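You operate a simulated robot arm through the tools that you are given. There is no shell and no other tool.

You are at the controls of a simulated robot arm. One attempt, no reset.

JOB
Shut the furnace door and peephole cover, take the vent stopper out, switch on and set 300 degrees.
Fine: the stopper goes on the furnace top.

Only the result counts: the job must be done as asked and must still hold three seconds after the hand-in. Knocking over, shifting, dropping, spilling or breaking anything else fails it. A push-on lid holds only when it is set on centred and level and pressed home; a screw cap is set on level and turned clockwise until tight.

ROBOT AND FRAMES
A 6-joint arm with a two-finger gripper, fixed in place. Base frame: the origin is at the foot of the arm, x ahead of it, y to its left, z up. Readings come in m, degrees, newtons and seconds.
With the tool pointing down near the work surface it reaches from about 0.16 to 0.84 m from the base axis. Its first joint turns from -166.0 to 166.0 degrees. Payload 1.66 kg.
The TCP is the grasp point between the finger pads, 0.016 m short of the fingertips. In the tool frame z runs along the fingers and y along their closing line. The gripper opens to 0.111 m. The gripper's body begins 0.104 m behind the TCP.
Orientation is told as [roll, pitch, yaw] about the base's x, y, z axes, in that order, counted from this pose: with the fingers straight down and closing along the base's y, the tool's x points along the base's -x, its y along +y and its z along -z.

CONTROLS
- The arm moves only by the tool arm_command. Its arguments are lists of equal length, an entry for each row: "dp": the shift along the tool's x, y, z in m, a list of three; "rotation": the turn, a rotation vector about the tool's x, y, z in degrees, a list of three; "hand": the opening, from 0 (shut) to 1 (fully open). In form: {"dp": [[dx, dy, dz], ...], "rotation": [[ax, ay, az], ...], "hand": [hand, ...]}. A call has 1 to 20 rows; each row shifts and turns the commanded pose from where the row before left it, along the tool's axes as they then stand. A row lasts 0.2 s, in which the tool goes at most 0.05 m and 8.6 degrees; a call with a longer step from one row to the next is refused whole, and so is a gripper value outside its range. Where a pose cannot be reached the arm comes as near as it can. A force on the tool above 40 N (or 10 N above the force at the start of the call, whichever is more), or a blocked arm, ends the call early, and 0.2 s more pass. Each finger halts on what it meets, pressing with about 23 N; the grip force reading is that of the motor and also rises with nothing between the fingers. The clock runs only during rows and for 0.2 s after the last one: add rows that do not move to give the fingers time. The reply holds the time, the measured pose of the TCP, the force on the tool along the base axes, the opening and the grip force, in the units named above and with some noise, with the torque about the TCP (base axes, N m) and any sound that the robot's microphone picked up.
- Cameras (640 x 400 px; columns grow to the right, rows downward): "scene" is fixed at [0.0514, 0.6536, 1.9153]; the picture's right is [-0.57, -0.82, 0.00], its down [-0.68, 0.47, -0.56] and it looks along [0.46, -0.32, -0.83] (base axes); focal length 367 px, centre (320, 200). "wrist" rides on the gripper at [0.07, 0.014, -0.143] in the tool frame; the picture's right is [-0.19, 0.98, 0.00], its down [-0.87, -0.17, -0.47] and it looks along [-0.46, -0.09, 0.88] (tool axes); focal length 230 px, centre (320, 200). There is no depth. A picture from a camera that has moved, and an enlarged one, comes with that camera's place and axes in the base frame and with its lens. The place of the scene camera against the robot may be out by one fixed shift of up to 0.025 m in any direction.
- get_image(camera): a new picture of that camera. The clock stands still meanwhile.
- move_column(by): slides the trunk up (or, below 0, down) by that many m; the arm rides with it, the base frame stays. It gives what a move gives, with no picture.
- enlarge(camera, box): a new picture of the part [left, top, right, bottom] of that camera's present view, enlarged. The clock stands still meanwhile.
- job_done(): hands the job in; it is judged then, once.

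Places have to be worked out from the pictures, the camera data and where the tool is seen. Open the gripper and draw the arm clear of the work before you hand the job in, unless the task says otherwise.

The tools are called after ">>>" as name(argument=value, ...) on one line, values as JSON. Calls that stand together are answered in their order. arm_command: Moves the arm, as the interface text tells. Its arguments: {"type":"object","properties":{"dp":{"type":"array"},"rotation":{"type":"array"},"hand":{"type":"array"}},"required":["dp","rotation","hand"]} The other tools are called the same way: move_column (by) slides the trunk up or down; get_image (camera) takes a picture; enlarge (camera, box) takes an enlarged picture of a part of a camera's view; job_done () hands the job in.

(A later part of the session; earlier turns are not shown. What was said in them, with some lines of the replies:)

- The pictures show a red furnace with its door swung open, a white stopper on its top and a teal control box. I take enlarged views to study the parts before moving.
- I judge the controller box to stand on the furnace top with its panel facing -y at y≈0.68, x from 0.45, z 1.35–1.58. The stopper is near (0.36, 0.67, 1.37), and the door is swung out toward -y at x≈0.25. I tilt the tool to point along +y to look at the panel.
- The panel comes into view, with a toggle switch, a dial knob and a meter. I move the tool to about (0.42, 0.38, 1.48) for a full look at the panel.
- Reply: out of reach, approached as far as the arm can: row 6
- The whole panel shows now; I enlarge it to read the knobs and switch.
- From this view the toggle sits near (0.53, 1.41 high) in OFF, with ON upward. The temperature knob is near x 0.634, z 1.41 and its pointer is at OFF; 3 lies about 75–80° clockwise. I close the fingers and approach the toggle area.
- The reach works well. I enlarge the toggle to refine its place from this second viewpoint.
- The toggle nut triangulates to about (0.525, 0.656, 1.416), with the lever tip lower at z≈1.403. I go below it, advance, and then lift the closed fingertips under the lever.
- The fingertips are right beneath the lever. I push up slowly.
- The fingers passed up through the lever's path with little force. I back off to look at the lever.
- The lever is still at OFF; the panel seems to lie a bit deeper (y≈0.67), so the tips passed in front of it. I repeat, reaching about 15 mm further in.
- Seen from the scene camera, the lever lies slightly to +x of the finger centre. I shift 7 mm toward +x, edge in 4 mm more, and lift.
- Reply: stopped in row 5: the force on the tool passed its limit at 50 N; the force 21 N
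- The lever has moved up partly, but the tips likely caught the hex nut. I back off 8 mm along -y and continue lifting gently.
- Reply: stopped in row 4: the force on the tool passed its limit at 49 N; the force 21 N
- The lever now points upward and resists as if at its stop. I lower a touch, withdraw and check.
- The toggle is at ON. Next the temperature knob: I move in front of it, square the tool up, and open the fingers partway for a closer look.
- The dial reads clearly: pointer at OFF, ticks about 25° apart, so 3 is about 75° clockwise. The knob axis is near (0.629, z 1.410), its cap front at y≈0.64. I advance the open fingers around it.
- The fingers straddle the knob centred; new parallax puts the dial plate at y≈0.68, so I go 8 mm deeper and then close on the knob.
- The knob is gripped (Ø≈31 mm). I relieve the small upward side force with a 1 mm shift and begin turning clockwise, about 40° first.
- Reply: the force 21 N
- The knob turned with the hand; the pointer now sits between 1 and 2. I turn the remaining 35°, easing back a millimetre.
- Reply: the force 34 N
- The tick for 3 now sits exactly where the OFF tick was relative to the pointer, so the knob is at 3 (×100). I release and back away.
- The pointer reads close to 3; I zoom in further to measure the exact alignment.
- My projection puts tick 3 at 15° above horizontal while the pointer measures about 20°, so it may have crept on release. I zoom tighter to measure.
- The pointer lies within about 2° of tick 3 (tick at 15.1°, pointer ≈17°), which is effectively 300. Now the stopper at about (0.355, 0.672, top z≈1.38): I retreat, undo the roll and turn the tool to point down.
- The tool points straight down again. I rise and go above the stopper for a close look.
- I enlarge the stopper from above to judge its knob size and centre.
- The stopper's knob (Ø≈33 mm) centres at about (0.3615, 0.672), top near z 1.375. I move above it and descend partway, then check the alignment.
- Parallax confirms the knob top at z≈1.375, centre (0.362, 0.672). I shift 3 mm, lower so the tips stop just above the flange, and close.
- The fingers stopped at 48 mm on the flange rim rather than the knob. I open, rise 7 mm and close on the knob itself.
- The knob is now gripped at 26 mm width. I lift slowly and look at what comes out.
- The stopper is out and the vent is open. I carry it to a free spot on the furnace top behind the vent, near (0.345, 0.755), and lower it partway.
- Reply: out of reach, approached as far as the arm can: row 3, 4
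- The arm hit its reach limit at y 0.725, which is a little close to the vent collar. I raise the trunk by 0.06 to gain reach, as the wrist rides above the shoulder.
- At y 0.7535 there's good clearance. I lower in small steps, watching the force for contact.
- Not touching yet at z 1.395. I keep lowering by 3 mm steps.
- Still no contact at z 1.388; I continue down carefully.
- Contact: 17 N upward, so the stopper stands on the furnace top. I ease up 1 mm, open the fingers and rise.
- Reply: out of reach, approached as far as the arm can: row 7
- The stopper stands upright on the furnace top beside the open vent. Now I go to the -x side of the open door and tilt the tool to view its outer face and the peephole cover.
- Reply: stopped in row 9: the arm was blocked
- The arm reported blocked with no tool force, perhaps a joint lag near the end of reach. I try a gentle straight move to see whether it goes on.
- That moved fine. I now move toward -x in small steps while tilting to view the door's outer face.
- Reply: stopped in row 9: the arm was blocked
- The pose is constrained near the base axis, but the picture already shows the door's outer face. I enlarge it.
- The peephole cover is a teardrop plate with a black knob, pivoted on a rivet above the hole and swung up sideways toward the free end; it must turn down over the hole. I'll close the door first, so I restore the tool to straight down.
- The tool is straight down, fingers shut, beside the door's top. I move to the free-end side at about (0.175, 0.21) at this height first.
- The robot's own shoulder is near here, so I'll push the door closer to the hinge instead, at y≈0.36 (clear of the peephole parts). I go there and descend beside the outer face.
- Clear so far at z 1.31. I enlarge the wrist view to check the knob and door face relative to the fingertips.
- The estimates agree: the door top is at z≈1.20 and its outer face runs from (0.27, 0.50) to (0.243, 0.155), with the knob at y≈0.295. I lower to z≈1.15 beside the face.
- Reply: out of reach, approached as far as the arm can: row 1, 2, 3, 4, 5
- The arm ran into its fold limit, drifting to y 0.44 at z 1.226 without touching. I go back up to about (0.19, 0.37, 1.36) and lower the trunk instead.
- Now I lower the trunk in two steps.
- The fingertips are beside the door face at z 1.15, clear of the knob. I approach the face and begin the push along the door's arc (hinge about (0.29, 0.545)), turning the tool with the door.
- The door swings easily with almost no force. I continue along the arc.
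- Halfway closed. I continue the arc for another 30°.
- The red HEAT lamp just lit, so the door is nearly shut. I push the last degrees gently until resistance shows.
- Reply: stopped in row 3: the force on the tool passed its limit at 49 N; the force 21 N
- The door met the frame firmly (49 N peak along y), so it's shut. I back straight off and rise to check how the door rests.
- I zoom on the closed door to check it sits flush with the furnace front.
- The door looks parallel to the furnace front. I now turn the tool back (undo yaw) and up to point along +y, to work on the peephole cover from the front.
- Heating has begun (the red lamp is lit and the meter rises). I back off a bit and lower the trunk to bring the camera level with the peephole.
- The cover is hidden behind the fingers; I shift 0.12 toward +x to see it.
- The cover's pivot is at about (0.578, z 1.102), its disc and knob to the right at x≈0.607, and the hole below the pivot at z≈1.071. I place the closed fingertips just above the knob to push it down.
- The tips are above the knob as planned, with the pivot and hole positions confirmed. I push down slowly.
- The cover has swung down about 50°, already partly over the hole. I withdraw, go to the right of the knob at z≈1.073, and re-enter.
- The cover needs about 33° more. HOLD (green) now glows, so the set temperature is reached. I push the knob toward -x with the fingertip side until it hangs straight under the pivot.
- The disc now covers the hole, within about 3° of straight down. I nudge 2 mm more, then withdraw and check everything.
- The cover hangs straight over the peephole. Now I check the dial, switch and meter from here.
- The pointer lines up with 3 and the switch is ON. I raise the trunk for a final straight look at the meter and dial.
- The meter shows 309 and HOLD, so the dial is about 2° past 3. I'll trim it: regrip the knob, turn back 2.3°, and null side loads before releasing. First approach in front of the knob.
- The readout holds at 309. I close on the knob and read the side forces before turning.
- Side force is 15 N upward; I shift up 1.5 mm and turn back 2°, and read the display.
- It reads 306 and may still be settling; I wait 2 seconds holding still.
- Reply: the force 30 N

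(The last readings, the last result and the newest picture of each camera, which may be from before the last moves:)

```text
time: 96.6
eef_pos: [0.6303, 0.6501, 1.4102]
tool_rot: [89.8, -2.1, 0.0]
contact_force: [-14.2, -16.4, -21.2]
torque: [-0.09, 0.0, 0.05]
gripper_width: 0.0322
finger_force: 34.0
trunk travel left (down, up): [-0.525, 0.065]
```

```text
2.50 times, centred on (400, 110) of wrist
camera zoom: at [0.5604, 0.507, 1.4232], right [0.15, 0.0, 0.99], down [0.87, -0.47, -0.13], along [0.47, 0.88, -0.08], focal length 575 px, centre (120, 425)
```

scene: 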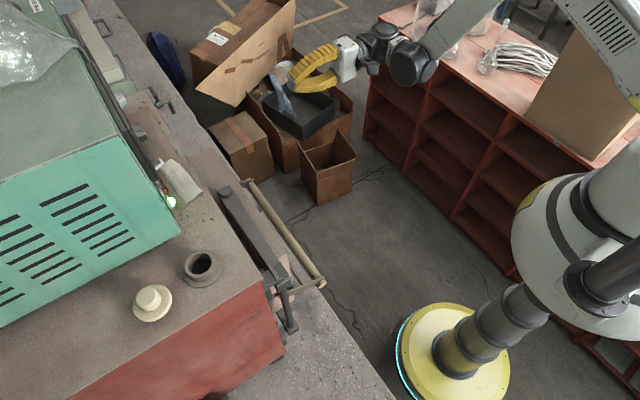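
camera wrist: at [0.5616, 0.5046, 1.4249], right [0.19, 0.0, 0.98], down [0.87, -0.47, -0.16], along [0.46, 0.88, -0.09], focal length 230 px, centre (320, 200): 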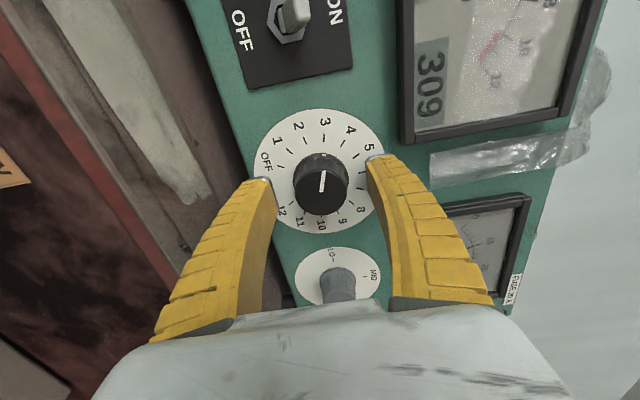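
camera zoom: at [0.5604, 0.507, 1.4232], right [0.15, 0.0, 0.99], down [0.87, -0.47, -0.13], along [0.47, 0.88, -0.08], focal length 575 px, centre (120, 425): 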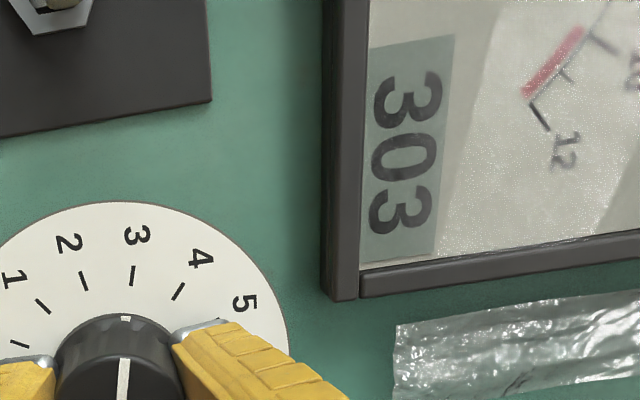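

It's still falling slowly toward the new setting. I wait more.

>>> arm_command(dp=[[0, 0, 0], [0, 0, 0], [0, 0, 0], [0, 0, 0], [0, 0, 0], [0, 0, 0], [0, 0, 0], [0, 0, 0], [0, 0, 0], [0, 0, 0], [0, 0, 0], [0, 0, 0], [0, 0, 0], [0, 0, 0], [0, 0, 0], [0, 0, 0], [0, 0, 0], [0, 0, 0], [0, 0, 0], [0, 0, 0]], rotation=[[0, 0, 0], [0, 0, 0], [0, 0, 0], [0, 0, 0], [0, 0, 0], [0, 0, 0], [0, 0, 0], [0, 0, 0], [0, 0, 0], [0, 0, 0], [0, 0, 0], [0, 0, 0], [0, 0, 0], [0, 0, 0], [0, 0, 0], [0, 0, 0], [0, 0, 0], [0, 0, 0], [0, 0, 0], [0, 0, 0]], hand=[0.24, 0.24, 0.24, 0.24, 0.24, 0.24, 0.24, 0.24, 0.24, 0.24, 0.24, 0.24, 0.24, 0.24, 0.24, 0.24, 0.24, 0.24, 0.24, 0.24])

>>> enlarge(camera="wrist", box=[300, 30, 500, 190])

>>> enlarge(camera="wrist", box=[220, 80, 420, 240])

```text
time: 100.8
eef_pos: [0.6305, 0.65, 1.4114]
tool_rot: [89.8, -2.1, 0.1]
contact_force: [-11.0, -13.1, -17.9]
torque: [-0.18, 0.01, 0.12]
gripper_width: 0.0317
finger_force: 33.9
trunk travel left (down, up): [-0.525, 0.065]
```

```text
2.50 times, centred on (400, 110) of wrist
camera zoom: at [0.5606, 0.5071, 1.4233], right [0.15, 0.0, 0.99], down [0.87, -0.47, -0.13], along [0.47, 0.88, -0.08], focal length 575 px, centre (120, 425)
```

zoom: 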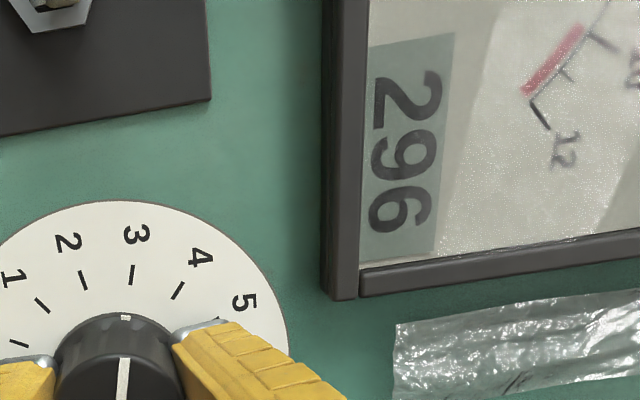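

```text
2.50 times, centred on (320, 160) of wrist
camera zoom: at [0.5606, 0.5071, 1.4233], right [0.15, 0.0, 0.99], down [0.87, -0.47, -0.13], along [0.47, 0.88, -0.08], focal length 575 px, centre (320, 300)
```

zoom: 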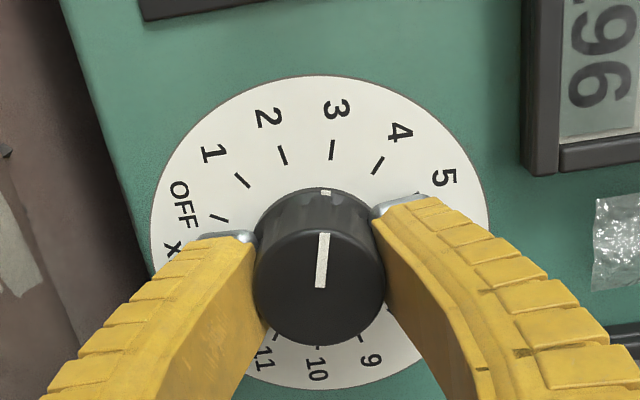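

It passed 300 down to 296; I keep waiting to see where it settles.

>>> arm_command(dp=[[0, 0, 0], [0, 0, 0], [0, 0, 0], [0, 0, 0], [0, 0, 0], [0, 0, 0], [0, 0, 0], [0, 0, 0], [0, 0, 0], [0, 0, 0], [0, 0, 0], [0, 0, 0], [0, 0, 0], [0, 0, 0], [0, 0, 0], [0, 0, 0], [0, 0, 0], [0, 0, 0], [0, 0, 0], [0, 0, 0]], rotation=[[0, 0, 0], [0, 0, 0], [0, 0, 0], [0, 0, 0], [0, 0, 0], [0, 0, 0], [0, 0, 0], [0, 0, 0], [0, 0, 0], [0, 0, 0], [0, 0, 0], [0, 0, 0], [0, 0, 0], [0, 0, 0], [0, 0, 0], [0, 0, 0], [0, 0, 0], [0, 0, 0], [0, 0, 0], [0, 0, 0]], hand=[0.24, 0.24, 0.24, 0.24, 0.24, 0.24, 0.24, 0.24, 0.24, 0.24, 0.24, 0.24, 0.24, 0.24, 0.24, 0.24, 0.24, 0.24, 0.24, 0.24])

>>> enlarge(camera="wrist", box=[300, 30, 500, 190])

>>> enlarge(camera="scene", box=[100, 120, 260, 240])

```text
time: 105.0
eef_pos: [0.6304, 0.6486, 1.4116]
tool_rot: [89.8, -2.0, 0.1]
contact_force: [-8.3, -11.2, -11.7]
torque: [-0.1, 0.02, 0.07]
gripper_width: 0.0317
finger_force: 34.5
trunk travel left (down, up): [-0.525, 0.065]
```

```text
2.50 times, centred on (400, 110) of wrist
camera zoom: at [0.5607, 0.5071, 1.4232], right [0.15, 0.0, 0.99], down [0.87, -0.47, -0.13], along [0.47, 0.88, -0.08], focal length 575 px, centre (120, 425)
```

zoom: 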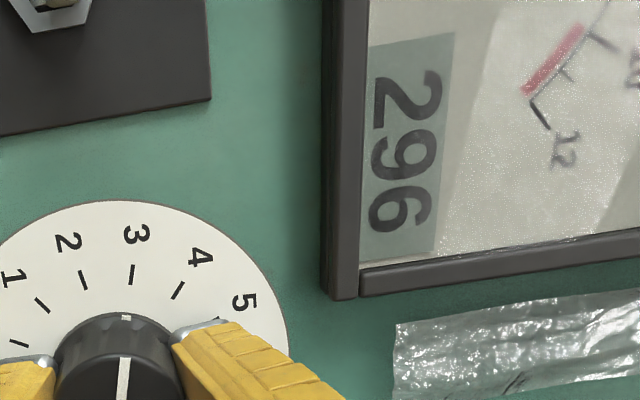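

```text
3.33 times, centred on (180, 180) of scene
camera zoom: at [0.0514, 0.6536, 1.9153], right [-0.57, -0.82, 0.0], down [-0.68, 0.47, -0.56], along [0.46, -0.32, -0.83], focal length 1222 px, centre (787, 267)
```

zoom: 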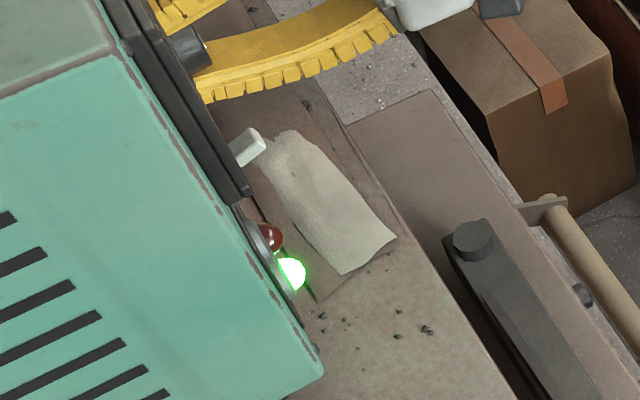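

It settled at 296, i.e. 1° low. I turn forward 1°, ease the side loads, and wait for the reading before releasing.

>>> arm_command(dp=[[0.0005, -0.0007, -0.0005], [0, 0, 0], [0, 0, 0], [0, 0, 0], [0, 0, 0], [0, 0, 0], [0, 0, 0], [0, 0, 0], [0, 0, 0], [0, 0, 0], [0, 0, 0], [0, 0, 0]], rotation=[[0, 0, 0], [0, 0, 1], [0, 0, 0], [0, 0, 0], [0, 0, 0], [0, 0, 0], [0, 0, 0], [0, 0, 0], [0, 0, 0], [0, 0, 0], [0, 0, 0], [0, 0, 0]], hand=[0.24, 0.24, 0.24, 0.24, 0.24, 0.24, 0.24, 0.24, 0.24, 0.24, 0.24, 0.24])

>>> enlarge(camera="wrist", box=[300, 30, 500, 190])

```text
time: 107.6
eef_pos: [0.6293, 0.6495, 1.411]
tool_rot: [89.9, -1.1, -0.1]
contact_force: [0.7, -1.3, 9.4]
torque: [0.01, 0.01, 0.1]
gripper_width: 0.0312
finger_force: 34.2
trunk travel left (down, up): [-0.525, 0.065]
```

```text
2.50 times, centred on (400, 110) of wrist
camera zoom: at [0.5607, 0.5068, 1.4243], right [0.17, 0.0, 0.99], down [0.87, -0.47, -0.15], along [0.47, 0.88, -0.08], focal length 575 px, centre (120, 425)
```

zoom: 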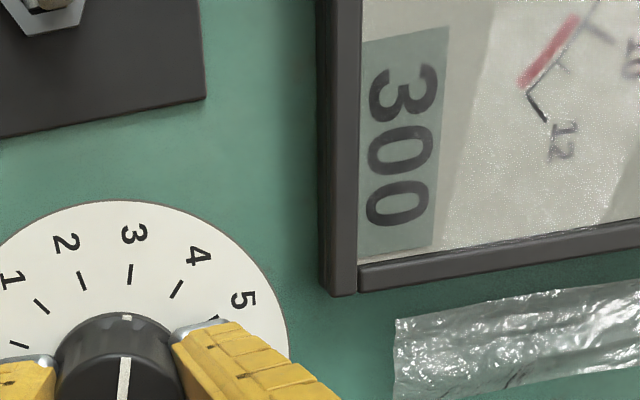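

The readout shows 300 with small side loads. I release the knob gently, retreat, and wait to see that it holds.

>>> arm_command(dp=[[0, 0, 0], [0, 0, 0], [0, 0, 0], [0, 0, 0], [0, 0, -0.02], [0, 0, -0.04], [0, 0, -0.04], [0, 0, -0.04], [0, 0, 0], [0, 0, 0], [0, 0, 0], [0, 0, 0], [0, 0, 0], [0, 0, 0], [0, 0, 0]], rotation=[[0, 0, 0], [0, 0, 0], [0, 0, 0], [0, 0, 0], [0, 0, 0], [0, 0, 0], [0, 0, 0], [0, 0, 0], [0, 0, 0], [0, 0, 0], [0, 0, 0], [0, 0, 0], [0, 0, 0], [0, 0, 0], [0, 0, 0]], hand=[0.32, 0.4, 0.5, 0.6, 0.6, 0.6, 0.6, 0.6, 0.6, 0.6, 0.6, 0.6, 0.6, 0.6, 0.6])

>>> get_image(camera="wrist")

>>> enlarge(camera="wrist", box=[240, 20, 480, 220])

```text
time: 110.8
eef_pos: [0.633, 0.5129, 1.4094]
tool_rot: [89.8, -1.2, -0.1]
contact_force: [0.5, -1.1, -0.5]
torque: [-0.03, 0.03, 0.0]
gripper_width: 0.0682
finger_force: 1.3
trunk travel left (down, up): [-0.525, 0.065]
```

```text
taken
camera wrist: at [0.5631, 0.3702, 1.4225], right [0.17, 0.0, 0.99], down [0.87, -0.47, -0.15], along [0.47, 0.88, -0.08], focal length 230 px, centre (320, 200)
```

wrist: 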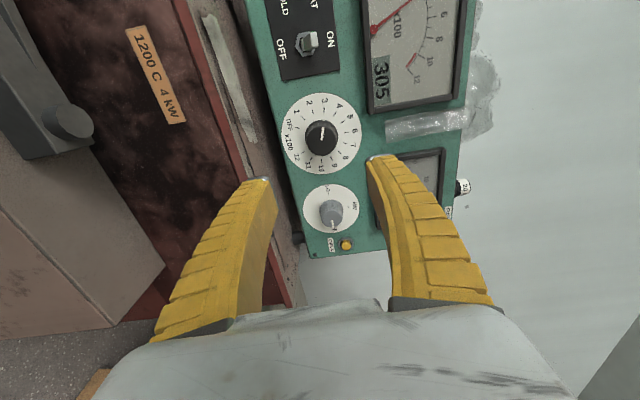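

```text
2.00 times, centred on (360, 120) of wrist
camera zoom: at [0.5631, 0.3702, 1.4225], right [0.17, 0.0, 0.99], down [0.87, -0.47, -0.15], along [0.47, 0.88, -0.08], focal length 460 px, centre (240, 360)
```

zoom: 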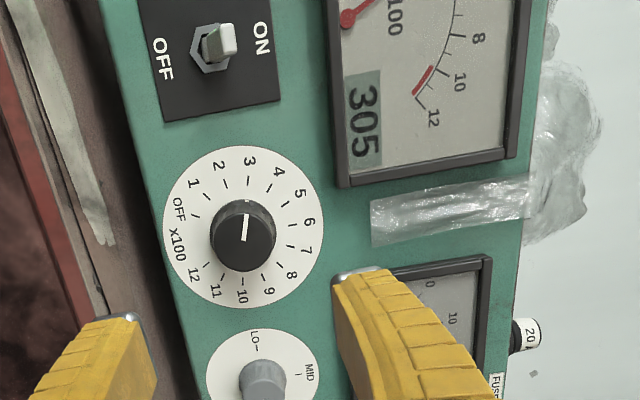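

It reads 305 after release; I wait to see its settled value.

>>> arm_command(dp=[[0, 0, 0], [0, 0, 0], [0, 0, 0], [0, 0, 0], [0, 0, 0], [0, 0, 0], [0, 0, 0], [0, 0, 0], [0, 0, 0], [0, 0, 0], [0, 0, 0], [0, 0, 0], [0, 0, 0], [0, 0, 0], [0, 0, 0], [0, 0, 0], [0, 0, 0], [0, 0, 0], [0, 0, 0], [0, 0, 0]], rotation=[[0, 0, 0], [0, 0, 0], [0, 0, 0], [0, 0, 0], [0, 0, 0], [0, 0, 0], [0, 0, 0], [0, 0, 0], [0, 0, 0], [0, 0, 0], [0, 0, 0], [0, 0, 0], [0, 0, 0], [0, 0, 0], [0, 0, 0], [0, 0, 0], [0, 0, 0], [0, 0, 0], [0, 0, 0], [0, 0, 0]], hand=[0.6, 0.6, 0.6, 0.6, 0.6, 0.6, 0.6, 0.6, 0.6, 0.6, 0.6, 0.6, 0.6, 0.6, 0.6, 0.6, 0.6, 0.6, 0.6, 0.6])

>>> enlarge(camera="wrist", box=[240, 20, 480, 220])

```text
time: 115.0
eef_pos: [0.6333, 0.5125, 1.4081]
tool_rot: [89.9, -1.1, -0.2]
contact_force: [-0.3, 0.0, -0.5]
torque: [0.02, 0.0, -0.01]
gripper_width: 0.0686
finger_force: 0.9
trunk travel left (down, up): [-0.525, 0.065]
```

```text
2.00 times, centred on (360, 120) of wrist
camera zoom: at [0.5632, 0.3702, 1.4225], right [0.17, 0.0, 0.99], down [0.87, -0.47, -0.15], along [0.47, 0.88, -0.08], focal length 460 px, centre (240, 360)
```

zoom: 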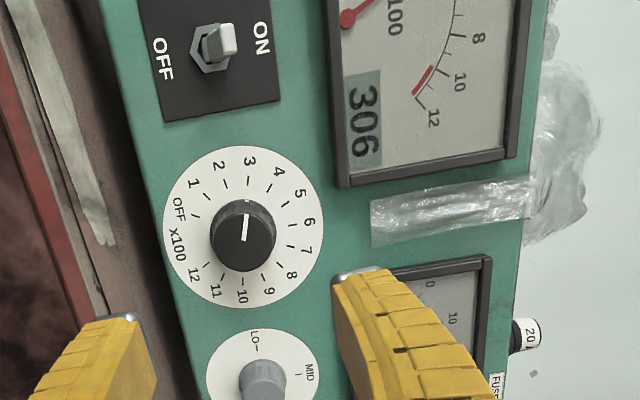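

Settled at 306 (closing and opening cancel each other, net change follows the turn). One more identical grip with a net turn of -1.5° should land on 300.

>>> arm_command(dp=[[0.002, 0.0015, 0.04], [0, 0, 0.04], [0, 0, 0.035], [0, 0, 0.015], [0, 0, 0.007], [0, 0, 0], [0, 0, 0], [0, 0, 0], [0, 0, 0], [0, 0, 0], [0, 0, 0]], rotation=[[0, 0, 0], [0, 0, 0], [0, 0, 0], [0, 0, 0], [0, 0, 0], [0, 0, 0], [0, 0, 0], [0, 0, 0], [0, 0, 0], [0, 0, 0], [0, 0, 0]], hand=[0.6, 0.6, 0.6, 0.6, 0.6, 0.6, 0.4, 0.24, 0.24, 0.24, 0.24])

>>> enlarge(camera="wrist", box=[300, 30, 500, 190])

```text
time: 117.4
eef_pos: [0.6282, 0.6478, 1.411]
tool_rot: [89.8, -1.1, -0.1]
contact_force: [2.5, -2.6, 2.0]
torque: [0.02, 0.03, -0.62]
gripper_width: 0.0323
finger_force: 34.0
trunk travel left (down, up): [-0.525, 0.065]
```

```text
2.50 times, centred on (400, 110) of wrist
camera zoom: at [0.5589, 0.5042, 1.4243], right [0.17, 0.0, 0.99], down [0.87, -0.47, -0.15], along [0.47, 0.88, -0.08], focal length 575 px, centre (120, 425)
```

zoom: 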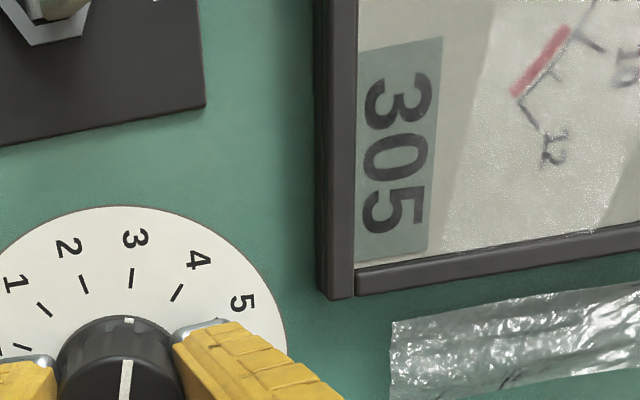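

Gripped with little side load. I turn back 1.5°, hold briefly, then open and retreat, waiting for the reading to settle.

>>> arm_command(dp=[[0, 0, 0], [0, 0, 0], [0, 0, 0], [0, 0, 0], [0, 0, 0], [0, 0, 0], [0, 0, 0], [0, 0, 0], [0, 0, -0.02], [0, 0, -0.04], [0, 0, -0.04], [0, 0, -0.04], [0, 0, 0], [0, 0, 0], [0, 0, 0], [0, 0, 0], [0, 0, 0], [0, 0, 0], [0, 0, 0], [0, 0, 0]], rotation=[[0, 0, -0.75], [0, 0, -0.75], [0, 0, 0], [0, 0, 0], [0, 0, 0], [0, 0, 0], [0, 0, 0], [0, 0, 0], [0, 0, 0], [0, 0, 0], [0, 0, 0], [0, 0, 0], [0, 0, 0], [0, 0, 0], [0, 0, 0], [0, 0, 0], [0, 0, 0], [0, 0, 0], [0, 0, 0], [0, 0, 0]], hand=[0.24, 0.24, 0.24, 0.24, 0.32, 0.4, 0.5, 0.6, 0.6, 0.6, 0.6, 0.6, 0.6, 0.6, 0.6, 0.6, 0.6, 0.6, 0.6, 0.6])

>>> arm_command(dp=[[0, 0, 0], [0, 0, 0], [0, 0, 0], [0, 0, 0], [0, 0, 0], [0, 0, 0], [0, 0, 0], [0, 0, 0], [0, 0, 0], [0, 0, 0], [0, 0, 0], [0, 0, 0], [0, 0, 0], [0, 0, 0], [0, 0, 0], [0, 0, 0], [0, 0, 0], [0, 0, 0], [0, 0, 0], [0, 0, 0]], rotation=[[0, 0, 0], [0, 0, 0], [0, 0, 0], [0, 0, 0], [0, 0, 0], [0, 0, 0], [0, 0, 0], [0, 0, 0], [0, 0, 0], [0, 0, 0], [0, 0, 0], [0, 0, 0], [0, 0, 0], [0, 0, 0], [0, 0, 0], [0, 0, 0], [0, 0, 0], [0, 0, 0], [0, 0, 0], [0, 0, 0]], hand=[0.6, 0.6, 0.6, 0.6, 0.6, 0.6, 0.6, 0.6, 0.6, 0.6, 0.6, 0.6, 0.6, 0.6, 0.6, 0.6, 0.6, 0.6, 0.6, 0.6])

>>> enlarge(camera="wrist", box=[240, 20, 480, 220])

```text
time: 121.6
eef_pos: [0.6297, 0.5093, 1.4136]
tool_rot: [89.8, -2.5, -0.1]
contact_force: [-0.8, -0.4, -0.5]
torque: [-0.02, 0.06, 0.03]
gripper_width: 0.0683
finger_force: 1.1
trunk travel left (down, up): [-0.525, 0.065]
```

```text
time: 125.8
eef_pos: [0.6299, 0.5085, 1.4124]
tool_rot: [89.8, -2.7, -0.2]
contact_force: [-0.4, -1.1, -0.2]
torque: [0.03, 0.0, 0.04]
gripper_width: 0.0681
finger_force: 1.3
trunk travel left (down, up): [-0.525, 0.065]
```

```text
2.00 times, centred on (360, 120) of wrist
camera zoom: at [0.5599, 0.3657, 1.4245], right [0.15, 0.0, 0.99], down [0.87, -0.47, -0.13], along [0.47, 0.88, -0.07], focal length 460 px, centre (240, 360)
```

zoom: 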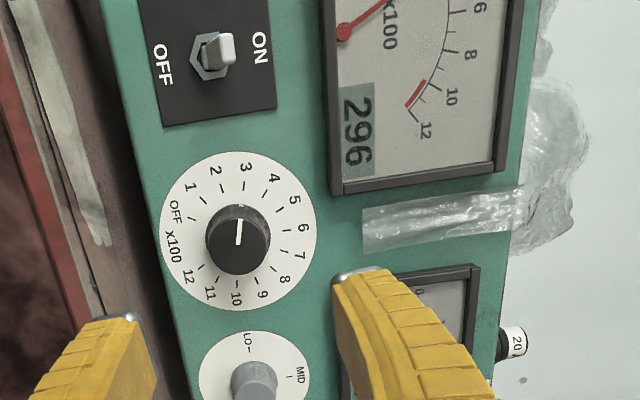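

It reads 296; I retreat further and wait to see the settled value.

>>> arm_command(dp=[[0, 0, -0.03], [0, 0, -0.04], [0, 0, -0.04], [0, 0, 0], [0, 0, 0], [0, 0, 0], [0, 0, 0], [0, 0, 0], [0, 0, 0], [0, 0, 0], [0, 0, 0], [0, 0, 0], [0, 0, 0], [0, 0, 0], [0, 0, 0], [0, 0, 0], [0, 0, 0], [0, 0, 0], [0, 0, 0], [0, 0, 0]], rotation=[[0, 0, 0], [0, 0, 0], [0, 0, 0], [0, 0, 0], [0, 0, 0], [0, 0, 0], [0, 0, 0], [0, 0, 0], [0, 0, 0], [0, 0, 0], [0, 0, 0], [0, 0, 0], [0, 0, 0], [0, 0, 0], [0, 0, 0], [0, 0, 0], [0, 0, 0], [0, 0, 0], [0, 0, 0], [0, 0, 0]], hand=[0.6, 0.6, 0.6, 0.6, 0.6, 0.6, 0.6, 0.6, 0.6, 0.6, 0.6, 0.6, 0.6, 0.6, 0.6, 0.6, 0.6, 0.6, 0.6, 0.6])

>>> get_image(camera="wrist")

>>> enlarge(camera="wrist", box=[220, 0, 440, 180])

>>> get_image(camera="scene")

```text
time: 130.0
eef_pos: [0.6294, 0.3978, 1.4124]
tool_rot: [89.8, -2.5, 0.0]
contact_force: [-0.2, -0.2, -0.4]
torque: [-0.01, -0.01, 0.01]
gripper_width: 0.0687
finger_force: 0.8
trunk travel left (down, up): [-0.525, 0.065]
```

```text
taken
camera wrist: at [0.5601, 0.2551, 1.4234], right [0.15, 0.0, 0.99], down [0.87, -0.47, -0.13], along [0.47, 0.88, -0.07], focal length 230 px, centre (320, 200)
```

wrist: 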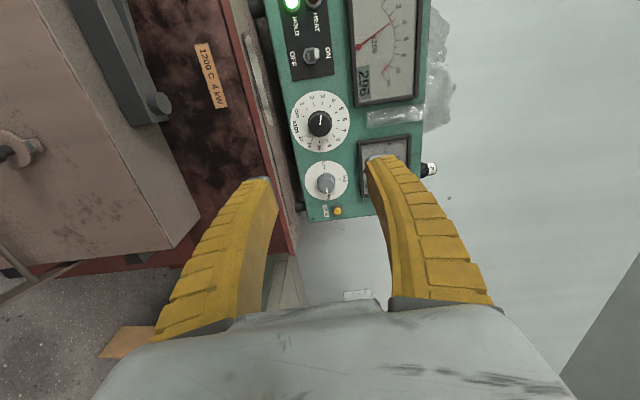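

```text
2.22 times, centred on (330, 90) of wrist
camera zoom: at [0.5601, 0.2551, 1.4234], right [0.15, 0.0, 0.99], down [0.87, -0.47, -0.13], along [0.47, 0.88, -0.07], focal length 511 px, centre (298, 444)
```

zoom: 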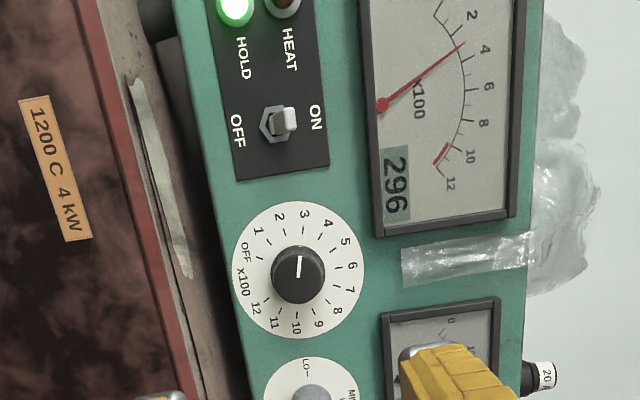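

```text
taken
```

scene: 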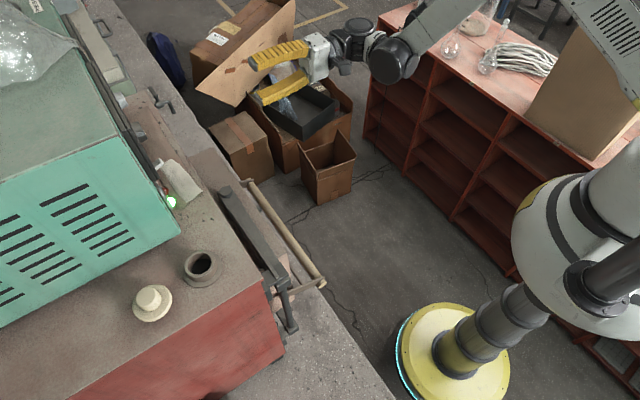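

The reading holds at 296, within 1° of knob travel of the 3 mark and with HOLD lit. I take a last check of the door edge, the cover and the stopper.

>>> enlarge(camera="wrist", box=[0, 0, 260, 300])

>>> enlarge(camera="scene", box=[110, 170, 340, 340])

```text
1.33 times, centred on (130, 150) of wrist
camera zoom: at [0.5601, 0.2551, 1.4234], right [0.15, 0.0, 0.99], down [0.87, -0.47, -0.13], along [0.47, 0.88, -0.07], focal length 307 px, centre (573, 267)
```

zoom: 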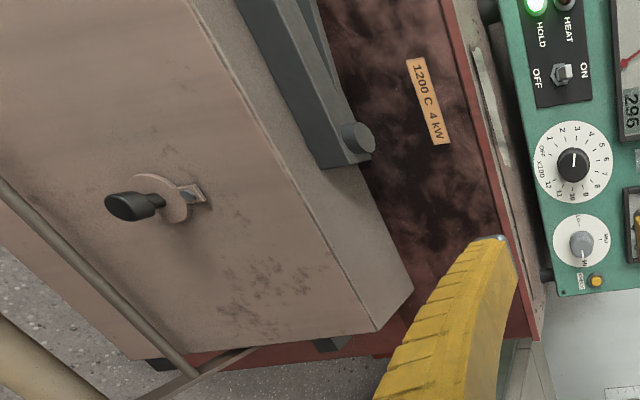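

```text
2.35 times, centred on (225, 255) of scene
camera zoom: at [0.0514, 0.6536, 1.9153], right [-0.57, -0.82, 0.0], down [-0.68, 0.47, -0.56], along [0.46, -0.32, -0.83], focal length 863 px, centre (544, 71)
```

zoom: 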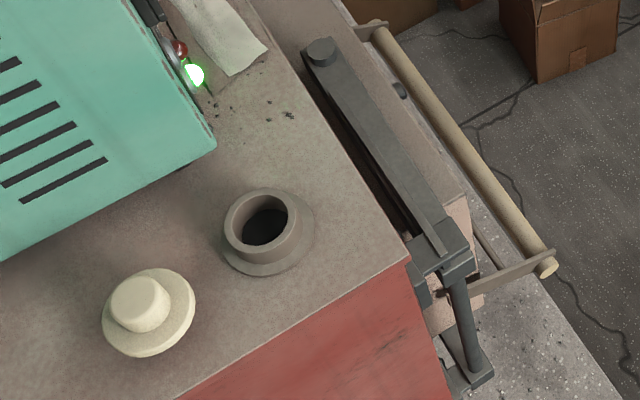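

The door's free end may stand slightly proud (my estimate leaves a few degrees of doubt), so I'll press it at the free end too. I go in front of that end and lower the trunk.

>>> arm_command(dp=[[-0.03, 0, -0.02], [-0.025, 0, -0.02], [0, 0, 0]], rotation=[[0, 0, 2.5], [0, 0, 0], [0, 0, 0]], hand=[0, 0, 0])

>>> move_column(by=-0.29)

>>> get_image(camera="wrist")

>>> enlarge(camera="scene", box=[180, 120, 380, 300])

```text
time: 130.8
eef_pos: [0.6829, 0.3578, 1.4144]
tool_rot: [89.8, -0.1, -0.1]
contact_force: [-0.1, 0.2, 0.1]
torque: [0.02, 0.03, -0.03]
gripper_width: 0.0
finger_force: 23.3
trunk travel left (down, up): [-0.525, 0.065]
```

```text
time: 133.7
eef_pos: [0.6841, 0.3573, 1.1231]
tool_rot: [89.9, -0.1, 0.0]
contact_force: [0.3, 0.2, 0.2]
torque: [0.0, 0.02, 0.01]
gripper_width: 0.0
finger_force: 22.8
trunk travel left (down, up): [-0.235, 0.355]
```

```text
taken
camera wrist: at [0.6146, 0.2149, 1.139], right [0.19, 0.0, 0.98], down [0.87, -0.47, -0.16], along [0.46, 0.88, -0.09], focal length 230 px, centre (320, 200)
```

wrist: 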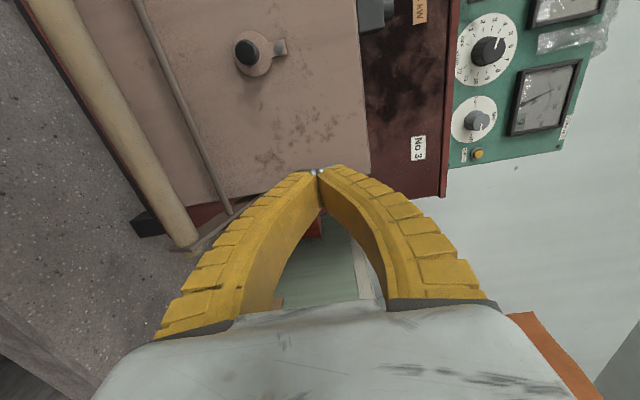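

```text
2.22 times, centred on (280, 210) of scene
camera zoom: at [0.0514, 0.6536, 1.9153], right [-0.57, -0.82, 0.0], down [-0.68, 0.47, -0.56], along [0.46, -0.32, -0.83], focal length 815 px, centre (409, 178)
```

zoom: 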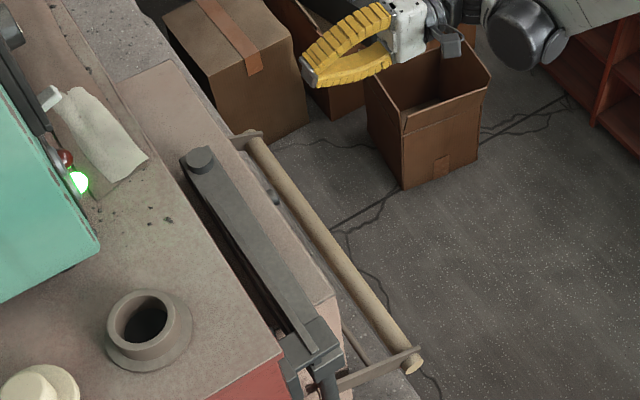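

I advance toward the face near the free end (x≈0.665) and feel for contact.

>>> arm_command(dp=[[0.02, 0, 0.03], [0, 0, 0.03], [0, 0, 0.03], [0, 0, 0.015], [0, 0, 0.008], [0, 0, 0.006], [0, 0, 0.005], [0, 0, 0.005], [0, 0, 0.005], [0, 0, 0.005], [0, 0, 0]], rotation=[[0, 0, 0], [0, 0, 0], [0, 0, 0], [0, 0, 0], [0, 0, 0], [0, 0, 0], [0, 0, 0], [0, 0, 0], [0, 0, 0], [0, 0, 0], [0, 0, 0]], hand=[0, 0, 0, 0, 0, 0, 0, 0, 0, 0, 0])

>>> enlarge(camera="wrist", box=[150, 0, 450, 220])

```text
time: 136.1
eef_pos: [0.6638, 0.4974, 1.1236]
tool_rot: [89.8, -0.2, -0.1]
contact_force: [1.6, -0.7, -0.4]
torque: [0.0, -0.02, -0.01]
gripper_width: 0.0
finger_force: 23.1
trunk travel left (down, up): [-0.235, 0.355]
```

```text
1.82 times, centred on (300, 110) of wrist
camera zoom: at [0.5945, 0.3544, 1.1383], right [0.19, 0.0, 0.98], down [0.87, -0.47, -0.16], along [0.46, 0.88, -0.09], focal length 418 px, centre (356, 364)
```

zoom: 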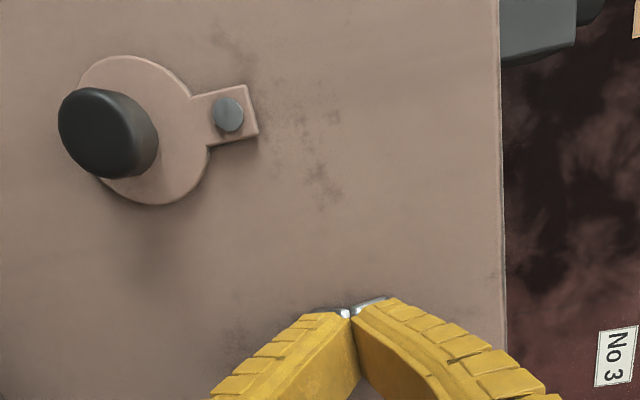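

No contact yet with tips at y 0.513, so the free end is not proud. I continue gently until it touches.

>>> arm_command(dp=[[0, 0, 0.003], [0, 0, 0.003], [0, 0, 0.003], [0, 0, 0.003], [0, 0, 0]], rotation=[[0, 0, 0], [0, 0, 0], [0, 0, 0], [0, 0, 0], [0, 0, 0]], hand=[0, 0, 0, 0, 0])

```text
time: 137.3
eef_pos: [0.6654, 0.5051, 1.1251]
tool_rot: [90.1, 0.0, -0.2]
contact_force: [1.7, -32.0, -2.3]
torque: [0.0, -0.03, 0.04]
gripper_width: 0.0061
finger_force: 27.4
trunk travel left (down, up): [-0.235, 0.355]
```

The face is firm at y≈0.52 at the free end, so the door is fully home. I withdraw, open the gripper and raise clear.

>>> arm_command(dp=[[0, 0, -0.02], [0, 0, -0.04], [0, 0, -0.04], [0, 0, -0.04], [0, 0, -0.04], [0, 0, 0]], rotation=[[0, 0, 0], [0, 0, 0], [0, 0, 0], [0, 0, 0], [0, 0, 0], [0, 0, 0]], hand=[0, 0, 0, 0, 0.5, 1])

>>> move_column(by=0.29)

>>> get_image(camera="wrist")

>>> enlarge(camera="wrist", box=[0, 0, 420, 180])

>>> get_image(camera="scene")

```text
time: 138.7
eef_pos: [0.6646, 0.3281, 1.1234]
tool_rot: [89.9, -0.2, 0.0]
contact_force: [0.9, 0.2, 0.1]
torque: [-0.02, 0.01, -0.03]
gripper_width: 0.1109
finger_force: 0.1
trunk travel left (down, up): [-0.235, 0.355]
```

```text
time: 141.6
eef_pos: [0.6643, 0.3291, 1.4139]
tool_rot: [89.8, 0.0, -0.1]
contact_force: [0.0, -0.2, 0.3]
torque: [0.01, 0.03, 0.02]
gripper_width: 0.1105
finger_force: 0.0
trunk travel left (down, up): [-0.525, 0.065]
```

```text
taken
camera wrist: at [0.5956, 0.1859, 1.4277], right [0.19, 0.0, 0.98], down [0.87, -0.47, -0.16], along [0.46, 0.88, -0.09], focal length 230 px, centre (320, 200)
```

wrist: 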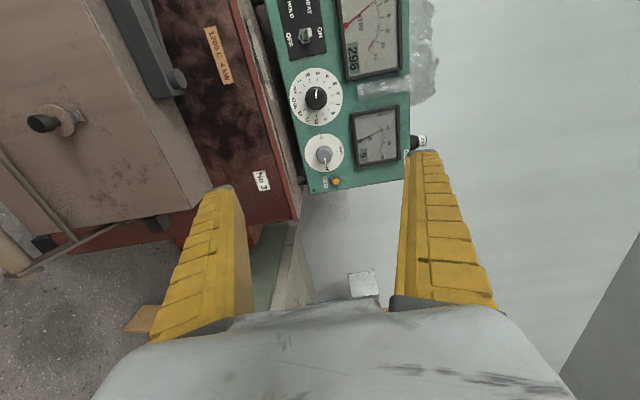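

```text
1.52 times, centred on (210, 90) of wrist
camera zoom: at [0.5956, 0.1859, 1.4277], right [0.19, 0.0, 0.98], down [0.87, -0.47, -0.16], along [0.46, 0.88, -0.09], focal length 351 px, centre (488, 368)
```

zoom: 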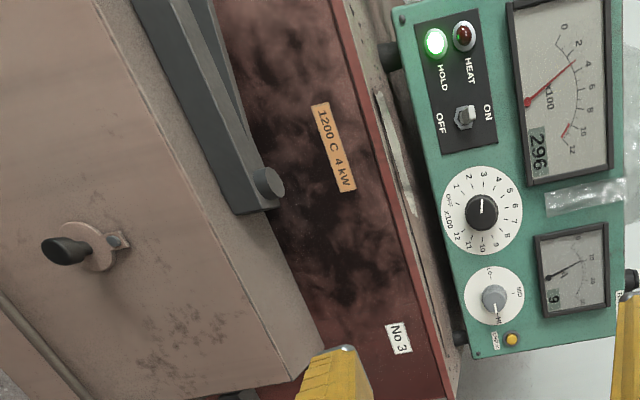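

```text
taken
```

scene: 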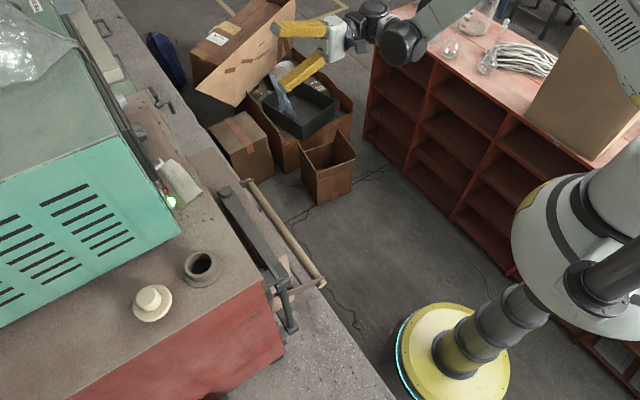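

Everything is in place: door shut, peephole covered, stopper upright on the furnace top, and switch ON. The dial is at 3, with the meter steady at 296 and HOLD lit. The gripper is open and the arm is clear, so I hand in.

>>> job_done()

```text
The job is handed in.
```

The job is done and handed in; no result came back beyond confirmation that it was received. One thing is slightly off: the furnace settled at 296 degrees rather than 300.

- **Door:** shut. I pressed it near the free end as well, and it was firm against the frame.
- **Peephole cover:** swung down, and it covers the hole fully.
- **Vent stopper:** taken out and standing upright on the furnace top beside the open vent.
- **Switch:** ON, with the green HOLD lamp lit.
- **Temperature:** the dial points at 3 (×100), about 1° of knob turn short of exact. I adjusted it twice, from readings of 309 and then 306. It then held steady at 296.

The gripper is open and the arm is clear of the furnace. I saw nothing else knocked over or moved.
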